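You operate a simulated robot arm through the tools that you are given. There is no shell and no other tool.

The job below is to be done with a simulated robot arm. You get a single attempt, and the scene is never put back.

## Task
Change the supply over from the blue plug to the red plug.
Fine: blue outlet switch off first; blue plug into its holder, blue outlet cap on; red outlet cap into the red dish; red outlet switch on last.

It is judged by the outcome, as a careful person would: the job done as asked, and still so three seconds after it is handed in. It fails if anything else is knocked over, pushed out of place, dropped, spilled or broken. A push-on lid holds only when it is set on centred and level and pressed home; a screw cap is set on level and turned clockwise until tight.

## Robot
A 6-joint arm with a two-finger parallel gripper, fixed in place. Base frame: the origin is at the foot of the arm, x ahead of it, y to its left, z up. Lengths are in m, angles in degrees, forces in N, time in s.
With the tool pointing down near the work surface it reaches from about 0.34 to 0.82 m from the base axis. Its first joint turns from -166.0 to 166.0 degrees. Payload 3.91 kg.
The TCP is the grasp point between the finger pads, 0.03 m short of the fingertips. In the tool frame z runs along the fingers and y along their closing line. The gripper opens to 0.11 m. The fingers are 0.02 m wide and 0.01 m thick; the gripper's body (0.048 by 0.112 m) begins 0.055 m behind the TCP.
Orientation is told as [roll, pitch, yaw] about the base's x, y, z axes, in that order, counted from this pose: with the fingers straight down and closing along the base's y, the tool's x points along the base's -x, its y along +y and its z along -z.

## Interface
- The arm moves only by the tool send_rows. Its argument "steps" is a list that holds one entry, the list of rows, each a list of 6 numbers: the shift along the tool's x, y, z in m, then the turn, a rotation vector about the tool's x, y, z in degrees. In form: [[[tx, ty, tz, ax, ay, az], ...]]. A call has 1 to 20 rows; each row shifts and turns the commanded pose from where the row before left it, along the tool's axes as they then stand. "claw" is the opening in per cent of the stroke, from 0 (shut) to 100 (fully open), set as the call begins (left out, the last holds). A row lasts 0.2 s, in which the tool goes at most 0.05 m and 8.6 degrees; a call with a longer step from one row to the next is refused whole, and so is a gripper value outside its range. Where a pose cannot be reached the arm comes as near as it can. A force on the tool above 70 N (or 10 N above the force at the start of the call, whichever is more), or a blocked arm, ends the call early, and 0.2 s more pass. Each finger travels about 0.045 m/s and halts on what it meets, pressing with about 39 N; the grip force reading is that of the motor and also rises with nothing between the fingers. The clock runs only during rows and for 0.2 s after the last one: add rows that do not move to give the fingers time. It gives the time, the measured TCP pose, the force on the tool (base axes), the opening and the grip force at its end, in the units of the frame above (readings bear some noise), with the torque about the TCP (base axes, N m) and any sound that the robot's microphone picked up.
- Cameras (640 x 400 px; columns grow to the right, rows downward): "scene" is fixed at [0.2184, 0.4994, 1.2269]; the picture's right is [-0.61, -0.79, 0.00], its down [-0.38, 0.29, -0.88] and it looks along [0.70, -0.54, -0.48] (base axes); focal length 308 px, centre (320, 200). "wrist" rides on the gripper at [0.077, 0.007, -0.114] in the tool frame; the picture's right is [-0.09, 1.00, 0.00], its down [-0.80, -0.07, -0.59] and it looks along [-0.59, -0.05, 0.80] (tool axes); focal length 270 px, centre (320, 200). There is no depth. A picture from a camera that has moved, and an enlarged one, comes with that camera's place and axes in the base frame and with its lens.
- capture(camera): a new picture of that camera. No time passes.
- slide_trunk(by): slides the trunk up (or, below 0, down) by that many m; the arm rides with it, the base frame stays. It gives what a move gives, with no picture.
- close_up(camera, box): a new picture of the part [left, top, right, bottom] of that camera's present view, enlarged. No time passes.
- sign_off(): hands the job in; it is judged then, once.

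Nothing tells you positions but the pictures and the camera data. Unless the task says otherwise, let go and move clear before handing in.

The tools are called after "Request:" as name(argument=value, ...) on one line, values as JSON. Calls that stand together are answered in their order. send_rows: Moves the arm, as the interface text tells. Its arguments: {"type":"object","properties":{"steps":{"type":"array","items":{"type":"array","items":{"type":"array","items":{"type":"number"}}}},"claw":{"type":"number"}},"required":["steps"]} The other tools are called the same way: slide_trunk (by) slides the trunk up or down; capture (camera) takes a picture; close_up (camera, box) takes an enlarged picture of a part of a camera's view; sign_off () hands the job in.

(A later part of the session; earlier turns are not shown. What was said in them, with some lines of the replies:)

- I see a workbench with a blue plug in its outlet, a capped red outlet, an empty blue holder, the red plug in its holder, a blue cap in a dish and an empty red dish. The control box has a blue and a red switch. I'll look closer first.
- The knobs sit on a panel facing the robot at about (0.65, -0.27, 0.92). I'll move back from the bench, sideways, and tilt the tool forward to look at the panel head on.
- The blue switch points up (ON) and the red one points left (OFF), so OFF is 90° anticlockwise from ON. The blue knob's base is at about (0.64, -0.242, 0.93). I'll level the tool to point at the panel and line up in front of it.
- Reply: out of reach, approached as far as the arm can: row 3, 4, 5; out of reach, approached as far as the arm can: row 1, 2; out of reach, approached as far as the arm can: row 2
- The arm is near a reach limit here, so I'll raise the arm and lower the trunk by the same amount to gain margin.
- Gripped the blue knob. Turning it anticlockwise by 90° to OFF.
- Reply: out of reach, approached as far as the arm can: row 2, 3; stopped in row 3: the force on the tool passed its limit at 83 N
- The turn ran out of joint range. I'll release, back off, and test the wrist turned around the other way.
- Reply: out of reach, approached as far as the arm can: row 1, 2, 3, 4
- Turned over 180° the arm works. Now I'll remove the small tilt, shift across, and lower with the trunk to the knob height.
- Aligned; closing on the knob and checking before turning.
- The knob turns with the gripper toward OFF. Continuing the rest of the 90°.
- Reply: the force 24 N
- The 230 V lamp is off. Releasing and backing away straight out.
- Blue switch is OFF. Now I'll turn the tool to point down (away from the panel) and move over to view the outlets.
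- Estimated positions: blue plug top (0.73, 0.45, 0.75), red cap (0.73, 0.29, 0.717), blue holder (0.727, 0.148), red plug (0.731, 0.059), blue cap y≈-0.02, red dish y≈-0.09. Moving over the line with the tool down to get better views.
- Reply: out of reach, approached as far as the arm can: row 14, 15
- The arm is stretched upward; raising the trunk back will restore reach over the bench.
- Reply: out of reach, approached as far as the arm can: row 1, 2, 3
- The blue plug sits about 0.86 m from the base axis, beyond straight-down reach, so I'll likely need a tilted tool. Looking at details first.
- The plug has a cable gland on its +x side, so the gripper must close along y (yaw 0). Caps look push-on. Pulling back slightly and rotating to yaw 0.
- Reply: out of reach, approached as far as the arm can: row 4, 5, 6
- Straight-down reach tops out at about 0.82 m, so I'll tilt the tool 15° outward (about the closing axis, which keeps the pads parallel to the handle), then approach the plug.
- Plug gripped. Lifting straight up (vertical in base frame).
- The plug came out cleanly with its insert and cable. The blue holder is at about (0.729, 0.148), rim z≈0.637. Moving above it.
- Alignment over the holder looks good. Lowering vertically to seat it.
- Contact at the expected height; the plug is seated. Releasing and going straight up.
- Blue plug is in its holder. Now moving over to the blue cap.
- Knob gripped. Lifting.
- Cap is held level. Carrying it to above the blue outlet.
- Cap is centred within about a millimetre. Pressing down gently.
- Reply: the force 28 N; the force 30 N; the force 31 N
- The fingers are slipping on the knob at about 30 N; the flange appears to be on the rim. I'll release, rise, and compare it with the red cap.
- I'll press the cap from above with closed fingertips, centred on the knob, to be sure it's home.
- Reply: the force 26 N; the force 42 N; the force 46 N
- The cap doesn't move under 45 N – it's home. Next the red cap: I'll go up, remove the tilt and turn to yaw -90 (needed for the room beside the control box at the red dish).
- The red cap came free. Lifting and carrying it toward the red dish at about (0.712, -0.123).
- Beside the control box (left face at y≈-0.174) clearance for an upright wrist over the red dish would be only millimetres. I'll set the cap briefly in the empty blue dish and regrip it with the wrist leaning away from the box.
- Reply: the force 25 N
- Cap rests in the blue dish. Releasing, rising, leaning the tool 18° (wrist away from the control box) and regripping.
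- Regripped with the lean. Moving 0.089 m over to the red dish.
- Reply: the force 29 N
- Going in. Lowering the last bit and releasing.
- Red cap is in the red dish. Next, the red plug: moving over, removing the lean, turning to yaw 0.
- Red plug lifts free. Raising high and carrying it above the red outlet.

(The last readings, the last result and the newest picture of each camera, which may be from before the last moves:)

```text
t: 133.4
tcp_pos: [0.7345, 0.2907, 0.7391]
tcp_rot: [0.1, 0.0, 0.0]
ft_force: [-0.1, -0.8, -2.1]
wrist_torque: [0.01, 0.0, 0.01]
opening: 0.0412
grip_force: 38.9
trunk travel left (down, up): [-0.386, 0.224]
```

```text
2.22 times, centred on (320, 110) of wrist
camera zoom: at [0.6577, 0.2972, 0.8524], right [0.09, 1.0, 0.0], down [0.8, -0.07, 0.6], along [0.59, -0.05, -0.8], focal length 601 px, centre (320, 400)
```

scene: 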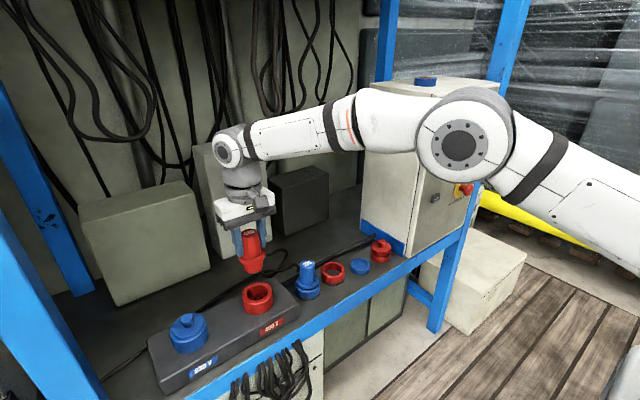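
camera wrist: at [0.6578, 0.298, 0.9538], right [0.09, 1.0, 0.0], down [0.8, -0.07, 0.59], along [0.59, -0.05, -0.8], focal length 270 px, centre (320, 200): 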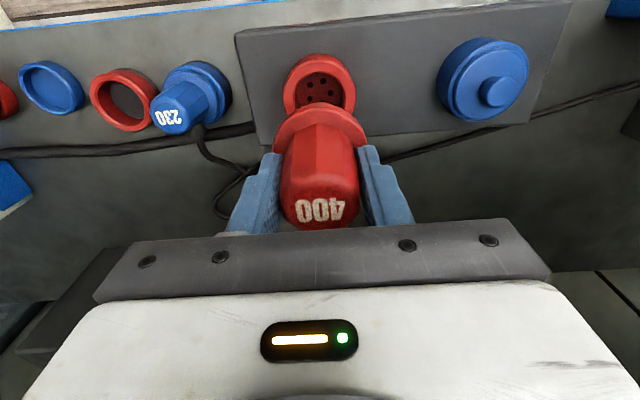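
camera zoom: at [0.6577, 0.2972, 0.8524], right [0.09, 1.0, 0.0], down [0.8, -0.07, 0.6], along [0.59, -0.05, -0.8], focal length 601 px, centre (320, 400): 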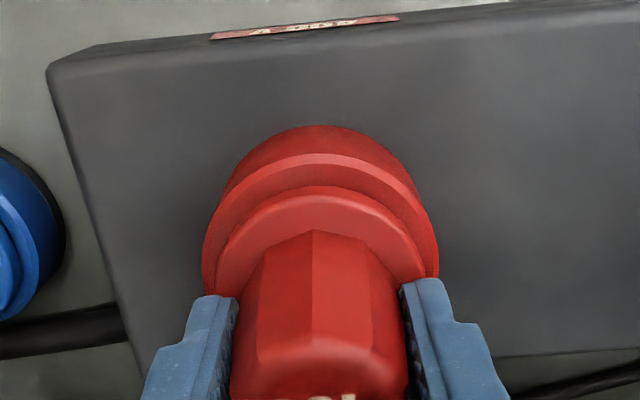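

Request:
send_rows(steps=[[[0, 0, 0.003, 0, 0, 0], [0, 0, 0.003, 0, 0, 0], [0, 0, 0, 0, 0, 0]]])

Request:
send_rows(steps=[[[0, 0, 0.0015, 0, 0, 0], [0, 0, 0.0015, 0, 0, 0], [0, 0, 0, 0, 0, 0]]])

Request:
close_up(camera="scene", box=[220, 260, 290, 320])

Request:
close_up(camera="wrist", box=[230, 20, 410, 200])

```text
t: 134.2
tcp_pos: [0.7331, 0.2895, 0.7329]
tcp_rot: [0.1, -0.1, 0.0]
ft_force: [0.8, -0.4, -2.1]
wrist_torque: [0.0, 0.03, -0.01]
opening: 0.0412
grip_force: 38.2
trunk travel left (down, up): [-0.386, 0.224]
```

```text
t: 135.0
tcp_pos: [0.7333, 0.2901, 0.7322]
tcp_rot: [0.2, -0.2, 0.0]
ft_force: [-1.2, -1.4, 9.5]
wrist_torque: [-0.11, 0.26, 0.02]
opening: 0.0409
grip_force: 38.9
trunk travel left (down, up): [-0.386, 0.224]
```

```text
6.67 times, centred on (255, 290) of scene
camera zoom: at [0.2184, 0.4994, 1.2269], right [-0.61, -0.79, 0.0], down [-0.38, 0.29, -0.88], along [0.7, -0.54, -0.48], focal length 2056 px, centre (753, -400)
```

zoom: 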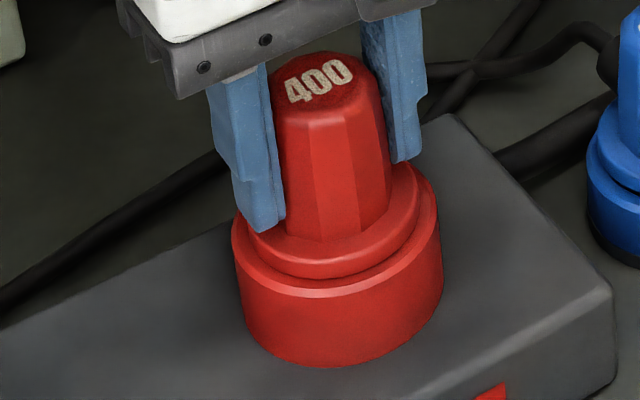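

```text
2.22 times, centred on (320, 110) of wrist
camera zoom: at [0.6573, 0.2972, 0.8453], right [0.09, 1.0, 0.0], down [0.8, -0.07, 0.6], along [0.59, -0.05, -0.8], focal length 601 px, centre (320, 400)
```

zoom: 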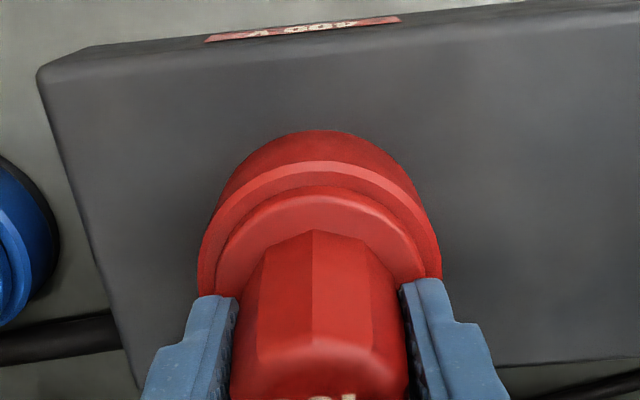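

Flange is on the rim at the expected height. A bit more press, then release and rise.

Request:
send_rows(steps=[[[0, 0, 0.0015, 0, 0, 0], [0, 0, 0.0015, 0, 0, 0], [0, 0, 0, 0, 0, 0]]])

Request:
send_rows(steps=[[[0, 0, -0.003, 0, 0, 0], [0, 0, 0, 0, 0, 0], [0, 0, 0, 0, 0, 0], [0, 0, 0, 0, 0, 0], [0, 0, -0.02, 0, 0, 0], [0, 0, -0.03, 0, 0, 0], [0, 0, -0.04, 0, 0, 0], [0, 0, -0.04, 0, 0, 0], [0, 0, 0, 0, 0, 0]]], claw=62)

Request:
capture(camera="wrist")

Request:
close_up(camera="scene", box=[140, 230, 400, 380])

```text
t: 135.8
tcp_pos: [0.7322, 0.2907, 0.7324]
tcp_rot: [0.3, -0.5, 0.0]
ft_force: [6.0, 1.2, 31.2]
wrist_torque: [0.11, -0.01, 0.0]
opening: 0.0412
grip_force: 39.0
trunk travel left (down, up): [-0.386, 0.224]
```

```text
t: 137.8
tcp_pos: [0.7328, 0.29, 0.8613]
tcp_rot: [0.1, -0.1, 0.0]
ft_force: [-0.4, 0.2, -0.8]
wrist_torque: [-0.01, -0.01, -0.01]
opening: 0.0681
grip_force: 0.0
trunk travel left (down, up): [-0.386, 0.224]
```

```text
taken
camera wrist: at [0.6564, 0.2977, 0.975], right [0.09, 1.0, 0.0], down [0.8, -0.07, 0.6], along [0.59, -0.05, -0.8], focal length 270 px, centre (320, 200)
```

wrist: 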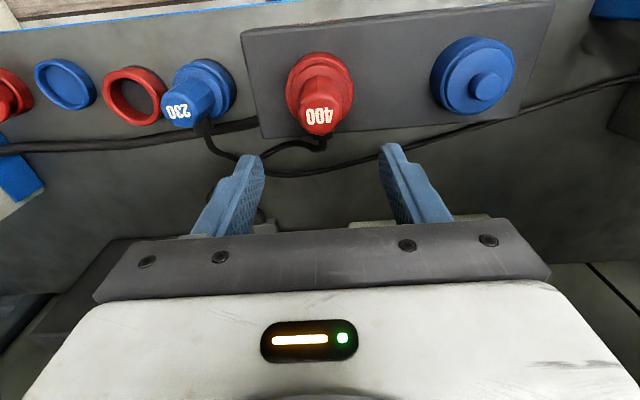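

```text
2.46 times, centred on (270, 305) of scene
camera zoom: at [0.2184, 0.4994, 1.2269], right [-0.61, -0.79, 0.0], down [-0.38, 0.29, -0.88], along [0.7, -0.54, -0.48], focal length 759 px, centre (443, -58)
```

zoom: 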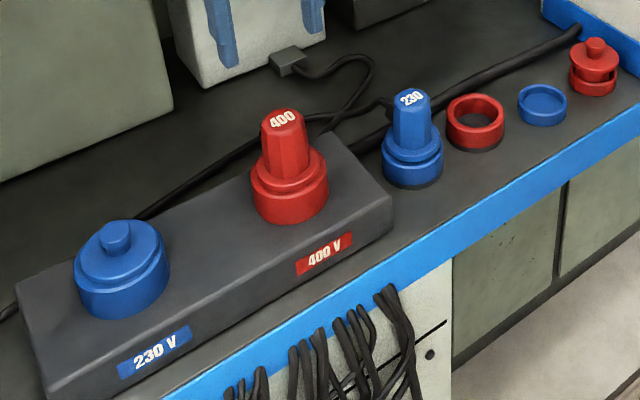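

Everything on the bench is in place. Last: the red switch. Retracting and moving back to the panel with the wrist orientation that worked before.

Request:
send_rows(steps=[[[0, 0, -0.03, 0, 0, 0], [0, 0, -0.03, 0, 0, 0], [0, 0, -0.03, 0, 0, 0], [0.04, 0, -0.01, 0, 0, 0], [0.045, 0, 0, 0, 0, 0], [0.045, 0, 0, 0, 0, 0], [0.045, 0, 0, 0, 0, 0], [0.045, 0, 0, 0, 0, 0], [0.013, 0, 0, 0, 0, 0], [0, 0, 0, 0, 0, 0]]], claw=45)

Request:
send_rows(steps=[[[0, 0, -0.03, 0, 0, 8.2], [0, 0, -0.03, 0, 0, 8.2], [0, 0, -0.03, 0, 0, 8.2], [0, 0, -0.03, 0, 0, 8.2], [0, 0, -0.03, 0, 0, 8.2], [0, 0, -0.03, 0, 0, 8.2], [0, 0, -0.03, 0, 0, 8.2], [0, 0, 0, 0, 0, 8.2], [0, 0, 0, 0, 0, 8.2], [0, 0, 0, 0, 0, 8.2], [0, 0, 0, 0, 0, 8], [0, 0, 0, 0, 0, 0]]])

Request:
send_rows(steps=[[[-0.045, 0, 0, 0, 0, 0], [-0.045, 0, 0, 0, 0, 0], [-0.045, 0, 0, 0, 0, 0], [-0.045, 0, 0, 0, 0, 0], [-0.045, 0, 0, 0, 0, 0], [-0.045, 0, 0, 0, 0, 0], [-0.045, 0, 0, 0, 0, 0], [-0.045, 0, 0, 0, 0, 0], [-0.045, 0, 0, 0, 0, 0], [-0.045, 0, 0, 0, 0, 0], [-0.045, 0, 0, 0, 0, 0], [-0.04, 0, 0, 0, 0, 0], [0, 0, 0, 0, 0, 0]]])

Request:
capture(camera="scene")

```text
t: 140.0
tcp_pos: [0.4999, 0.2897, 0.9616]
tcp_rot: [0.1, -0.1, 0.0]
ft_force: [0.3, -0.3, -0.4]
wrist_torque: [0.01, -0.02, 0.02]
opening: 0.0496
grip_force: 0.0
trunk travel left (down, up): [-0.386, 0.224]
```

```text
t: 142.6
tcp_pos: [0.4982, 0.2898, 1.1712]
tcp_rot: [0.0, 0.1, -90.2]
ft_force: [0.4, 1.3, -0.2]
wrist_torque: [0.01, 0.01, -0.01]
opening: 0.0495
grip_force: 0.1
trunk travel left (down, up): [-0.386, 0.224]
```

```text
t: 145.4
tcp_pos: [0.4996, -0.2472, 1.1696]
tcp_rot: [0.2, 0.1, -90.0]
ft_force: [-0.2, 0.6, -0.2]
wrist_torque: [-0.02, -0.02, 0.04]
opening: 0.0495
grip_force: 0.1
trunk travel left (down, up): [-0.386, 0.224]
```

```text
taken
```

scene: 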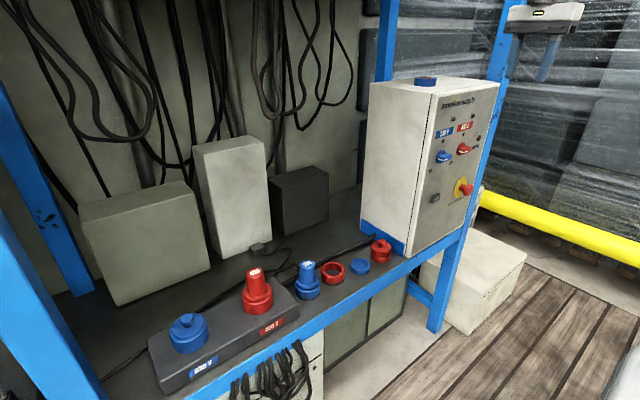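

Request:
slide_trunk(by=-0.245)

Request:
send_rows(steps=[[[0, 0, 0, -8.2, 0, 0], [0, 0, 0, -8.2, 0, 0], [0, 0, 0, -8.2, 0, 0], [0, 0, 0, -8.2, 0, 0], [0, 0, 0, -8.2, 0, 0], [0, 0, 0, -8.2, 0, 0], [0, 0, 0, -8.2, 0, 0], [0, 0, 0, -8.2, 0, 0], [0, 0, 0, -8.2, 0, 0], [0, 0, 0, -8.2, 0, 0], [0, 0, 0, -8, 0, 0], [0, 0, 0, 0, 0, 0]]])

Request:
capture(camera="wrist")

Request:
capture(camera="scene")

```text
t: 148.0
tcp_pos: [0.4996, -0.2466, 0.9241]
tcp_rot: [0.2, 0.0, -90.1]
ft_force: [0.3, 0.5, 0.0]
wrist_torque: [0.0, -0.03, 0.01]
opening: 0.0493
grip_force: 0.0
trunk travel left (down, up): [-0.141, 0.469]
```

```text
t: 150.6
tcp_pos: [0.4993, -0.2461, 0.9245]
tcp_rot: [90.1, 0.1, -90.0]
ft_force: [-0.7, -0.5, -0.1]
wrist_torque: [0.02, 0.0, -0.03]
opening: 0.0497
grip_force: 0.1
trunk travel left (down, up): [-0.141, 0.469]
```

```text
taken
camera wrist: at [0.3858, -0.169, 0.9295], right [0.0, -0.09, 1.0], down [-0.59, -0.8, -0.07], along [0.8, -0.59, -0.05], focal length 270 px, centre (320, 200)
```

wrist: 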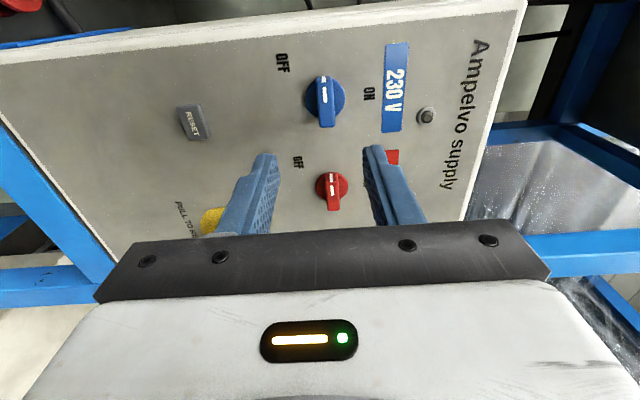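

```text
taken
```

scene: 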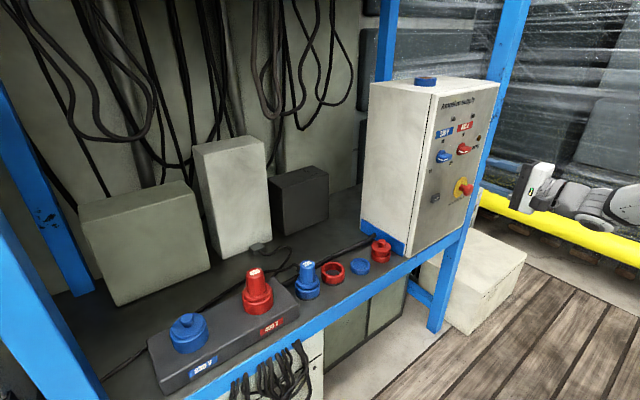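

Request:
send_rows(steps=[[[-0.04, 0, 0, 0, 0, 0], [-0.04, 0, 0, 0, 0, 0], [-0.0155, 0.002, 0, 0, 0, 0], [0, 0, 0, 0, 0, 0]]])

Request:
capture(camera="wrist")

Request:
close_up(camera="wrist", box=[220, 40, 440, 180])

Request:
close_up(camera="scene", box=[410, 110, 530, 210])

```text
t: 151.6
tcp_pos: [0.498, -0.3421, 0.9246]
tcp_rot: [90.1, 0.1, -90.0]
ft_force: [0.3, 0.1, 0.4]
wrist_torque: [0.01, 0.03, 0.01]
opening: 0.0496
grip_force: 0.1
trunk travel left (down, up): [-0.141, 0.469]
```

```text
taken
camera wrist: at [0.3844, -0.2649, 0.9302], right [0.0, -0.09, 1.0], down [-0.59, -0.8, -0.07], along [0.8, -0.59, -0.05], focal length 270 px, centre (320, 200)
```

wrist: 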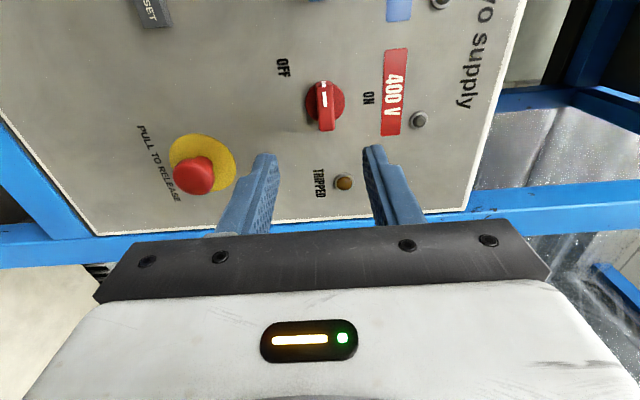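

```text
2.86 times, centred on (330, 110) of wrist
camera zoom: at [0.3844, -0.2649, 0.9302], right [0.0, -0.09, 1.0], down [-0.59, -0.8, -0.07], along [0.8, -0.59, -0.05], focal length 772 px, centre (291, 457)
```

zoom: 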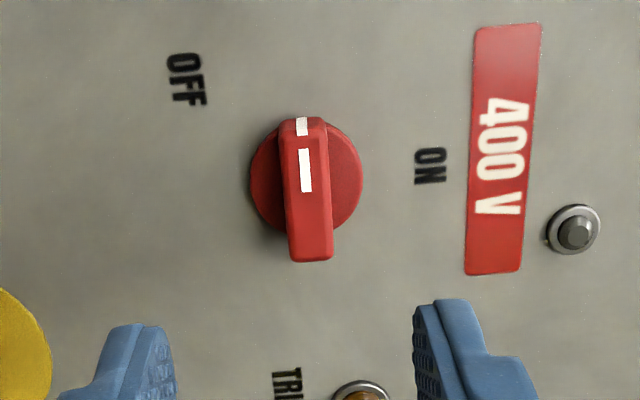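

```text
4.00 times, centred on (470, 160) of scene
camera zoom: at [0.2184, 0.4994, 1.2269], right [-0.61, -0.79, 0.0], down [-0.38, 0.29, -0.88], along [0.7, -0.54, -0.48], focal length 1233 px, centre (-280, 360)
```

zoom: 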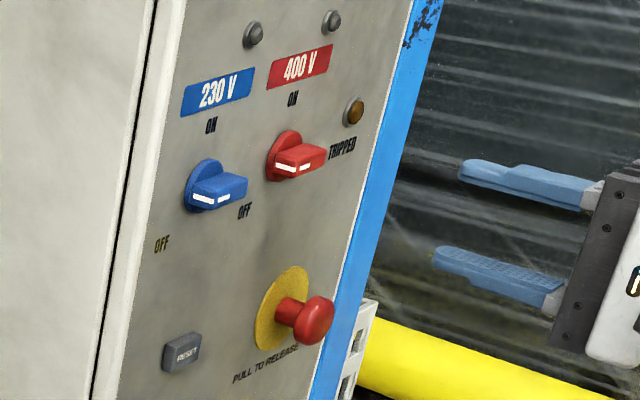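

Request:
send_rows(steps=[[[0, 0.0048, 0.03, 0, 0, 0], [0, 0, 0.03, 0, 0, 0], [0, 0, 0.02, 0, 0, 0], [0, 0, 0, 0, 0, 0]]])

Request:
close_up(camera="wrist", box=[200, 40, 440, 240])

Request:
close_up(camera="scene", box=[410, 110, 530, 210])

```text
t: 152.6
tcp_pos: [0.5777, -0.3422, 0.9313]
tcp_rot: [90.0, 0.1, -90.0]
ft_force: [0.1, 0.9, -0.1]
wrist_torque: [-0.02, -0.02, 0.0]
opening: 0.0496
grip_force: 0.0
trunk travel left (down, up): [-0.141, 0.469]
```

```text
2.00 times, centred on (320, 140) of wrist
camera zoom: at [0.464, -0.2654, 0.936], right [0.0, -0.09, 1.0], down [-0.59, -0.8, -0.07], along [0.8, -0.59, -0.05], focal length 541 px, centre (320, 320)
```

zoom: 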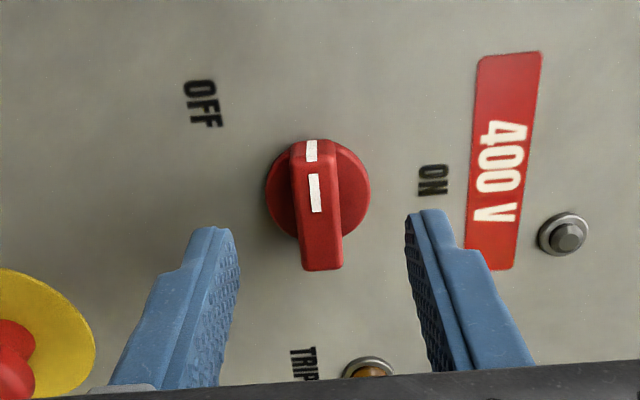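

```text
4.00 times, centred on (470, 160) of scene
camera zoom: at [0.2184, 0.4994, 1.2269], right [-0.61, -0.79, 0.0], down [-0.38, 0.29, -0.88], along [0.7, -0.54, -0.48], focal length 1233 px, centre (-280, 360)
```

zoom: 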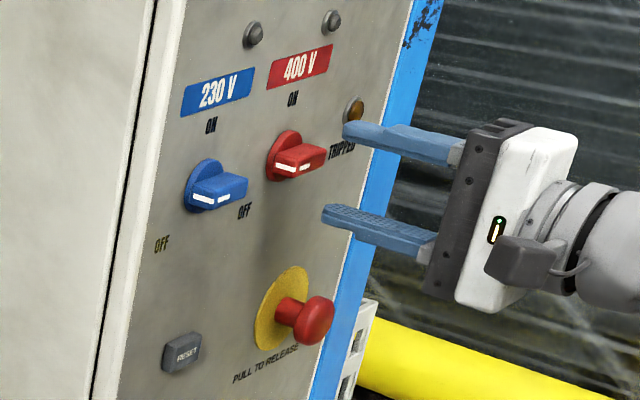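

Request:
send_rows(steps=[[[0, 0, 0.015, 0, 0, 0], [0, 0, 0.011, 0, 0, 0], [0, 0, 0.005, 0, 0, 0], [0, 0, 0, 0, 0, 0]]])

Request:
send_rows(steps=[[[0, 0, 0, 0, 0, 0], [0, 0, 0, 0, 0, 0], [0, 0, 0, 0, 0, 0], [0, 0, 0, 0, 0, 0]]], claw=5)

Request:
close_up(camera="wrist", box=[200, 40, 440, 240])

```text
t: 153.6
tcp_pos: [0.6105, -0.3427, 0.9315]
tcp_rot: [90.1, 0.1, -90.0]
ft_force: [-0.1, -0.3, 0.5]
wrist_torque: [0.04, 0.01, 0.0]
opening: 0.0495
grip_force: 0.1
trunk travel left (down, up): [-0.141, 0.469]
```

```text
t: 154.6
tcp_pos: [0.6094, -0.342, 0.9299]
tcp_rot: [90.0, 0.2, -90.0]
ft_force: [-3.2, 2.1, -7.4]
wrist_torque: [0.02, 0.12, 0.08]
opening: 0.0148
grip_force: 45.1
trunk travel left (down, up): [-0.141, 0.469]
```

```text
2.00 times, centred on (320, 140) of wrist
camera zoom: at [0.4963, -0.2654, 0.9354], right [0.0, -0.09, 1.0], down [-0.59, -0.8, -0.07], along [0.8, -0.59, -0.05], focal length 541 px, centre (320, 320)
```

zoom: 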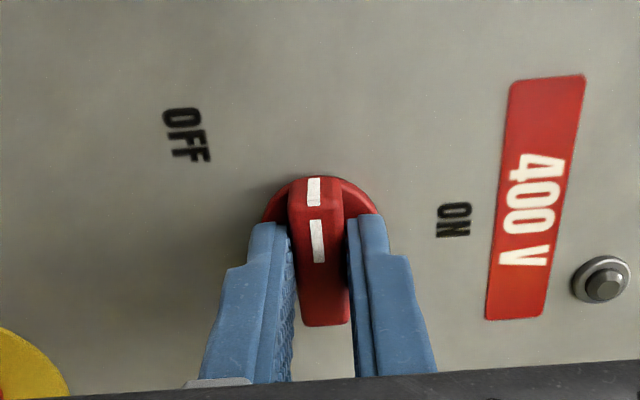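

Red knob gripped. Before turning it, blue is off and all caps and plugs are placed. Turning clockwise 90° to ON.

Request:
send_rows(steps=[[[0, 0, 0, 0, 0, 8], [0, 0, 0, 0, 0, 8], [0, 0, 0, 0, 0, 8], [0, 0, 0, 0, 0, 8], [0, 0, 0, 0, 0, 8], [0, 0, 0, 0, 0, 8], [0, 0, 0, 0, 0, 8], [0, 0, 0, 0, 0, 8], [0, 0, 0, 0, 0, 8], [0, 0, 0, 0, 0, 8], [0, 0, 0, 0, 0, 8], [0, 0, 0, 0, 0, 2], [0, 0, 0, 0, 0, 0]]])

Request:
close_up(camera="wrist", box=[200, 40, 440, 240])

Request:
close_up(camera="scene", box=[410, 110, 530, 210])

```text
t: 157.4
tcp_pos: [0.6097, -0.3449, 0.9319]
tcp_rot: [-125.6, 89.6, 54.3]
ft_force: [8.1, -28.9, 10.0]
wrist_torque: [-0.3, 0.32, -0.61]
opening: 0.0148
grip_force: 45.1
trunk travel left (down, up): [-0.141, 0.469]
```

```text
2.00 times, centred on (320, 140) of wrist
camera zoom: at [0.4961, -0.3512, 1.007], right [0.0, -1.0, -0.09], down [-0.59, 0.08, -0.8], along [0.81, 0.05, -0.59], focal length 541 px, centre (320, 320)
```

zoom: 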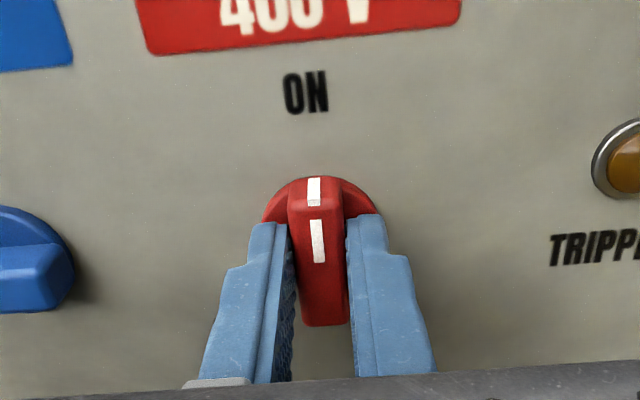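

```text
4.00 times, centred on (470, 160) of scene
camera zoom: at [0.2184, 0.4994, 1.2269], right [-0.61, -0.79, 0.0], down [-0.38, 0.29, -0.88], along [0.7, -0.54, -0.48], focal length 1233 px, centre (-280, 360)
```

zoom: 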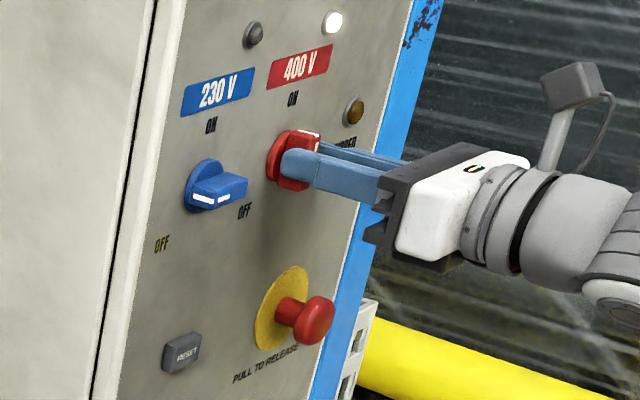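

The 400 V lamp is lit and the TRIPPED lamp is not. Releasing and backing away clear of the panel.

Request:
send_rows(steps=[[[0, 0, 0, 0, 0, 0], [0, 0, 0, 0, 0, 0], [0, 0, 0, 0, 0, 0], [0, 0, -0.02, 0, 0, 0], [0, 0, -0.03, 0, 0, 0], [0, 0, -0.03, 0, 0, 0], [0, 0, -0.03, 0, 0, 0], [0, 0, 0, 0, 0, 0]]], claw=40)

Request:
close_up(camera="scene", box=[410, 110, 530, 210])

Request:
close_up(camera="wrist", box=[140, 0, 540, 240])

Request:
close_up(camera="scene", box=[140, 230, 400, 380])

Request:
capture(camera="scene")

```text
t: 159.2
tcp_pos: [0.5, -0.3424, 0.9307]
tcp_rot: [-124.0, 89.9, 56.1]
ft_force: [0.0, 0.5, -0.3]
wrist_torque: [0.0, 0.0, 0.04]
opening: 0.0442
grip_force: 0.0
trunk travel left (down, up): [-0.141, 0.469]
```

```text
4.00 times, centred on (470, 160) of scene
camera zoom: at [0.2184, 0.4994, 1.2269], right [-0.61, -0.79, 0.0], down [-0.38, 0.29, -0.88], along [0.7, -0.54, -0.48], focal length 1233 px, centre (-280, 360)
```

zoom: 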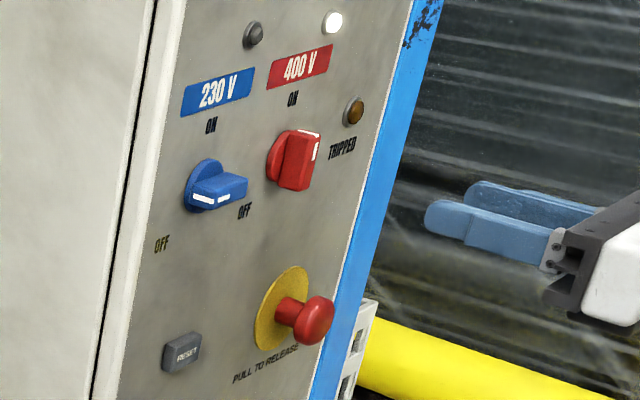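

```text
1.60 times, centred on (340, 120) of wrist
camera zoom: at [0.3862, -0.3495, 1.0058], right [0.0, -1.0, -0.09], down [-0.59, 0.07, -0.8], along [0.8, 0.05, -0.59], focal length 432 px, centre (288, 328)
```

zoom: 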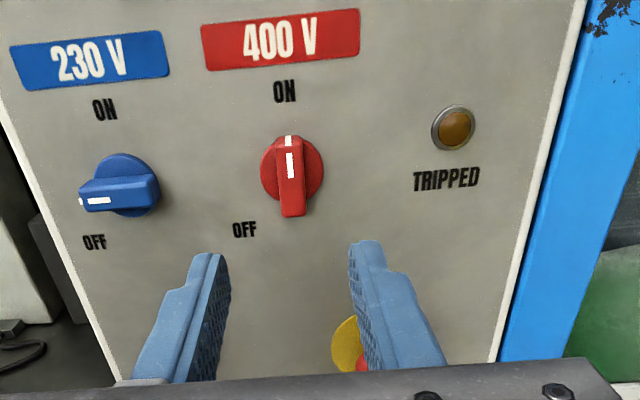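

```text
2.46 times, centred on (270, 305) of scene
camera zoom: at [0.2184, 0.4994, 1.2269], right [-0.61, -0.79, 0.0], down [-0.38, 0.29, -0.88], along [0.7, -0.54, -0.48], focal length 759 px, centre (443, -58)
```

zoom: 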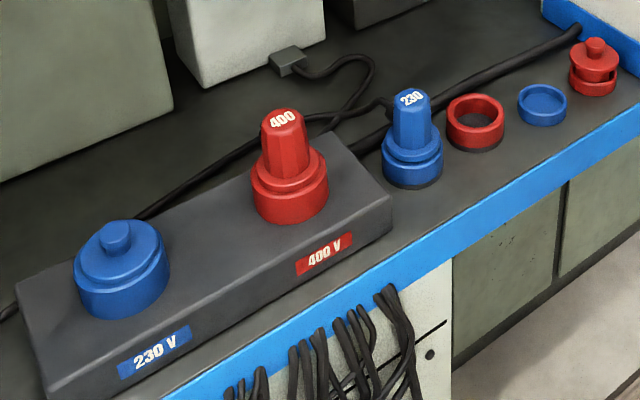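

```text
taken
```

scene: 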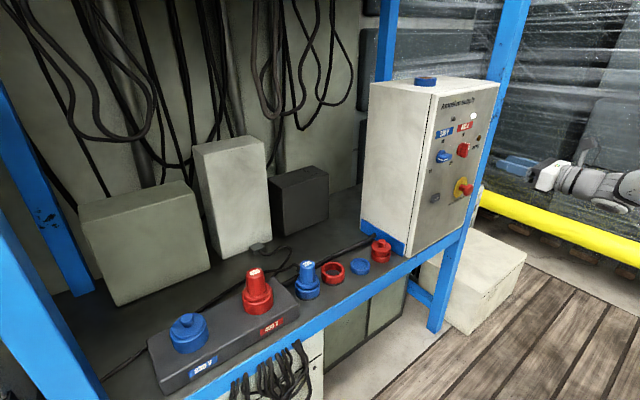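

The pictures confirm the finished state:
- The blue switch is OFF and the red switch is ON, with the 400 V lamp lit and no trip.
- The blue plug is in its holder and the blue outlet is capped.
- The red cap is in the red dish and the red plug is in the red outlet.

The arm is clear of the panel, so I'm handing the job in.

Request:
sign_off()

```text
The job is handed in.
```

The supply is now switched over from the blue plug to the red plug, and I've handed the job in. The last pictures showed this:

| Item | Final state |
|---|---|
| Blue outlet switch | OFF, turned first; 230 V lamp out |
| Blue plug | Seated in its holder |
| Blue outlet cap | On its outlet, pressed at about 45 N with no further movement |
| Red outlet cap | In the red dish |
| Red plug | Seated in the red outlet |
| Red outlet switch | ON, turned last; 400 V lamp lit, TRIPPED lamp not lit |

- **Red cap:** I set it in the empty blue dish for a moment so I could grip it again at an angle. Held upright over the red dish, the wrist would have been within millimetres of the control box.
- **Blue switch:** my first grip ran out of joint range and stopped at the force limit. The switch hadn't moved, so I released it and turned it from a different wrist angle.

I saw nothing knocked over, dropped or out of place, and the arm is clear of the panel.
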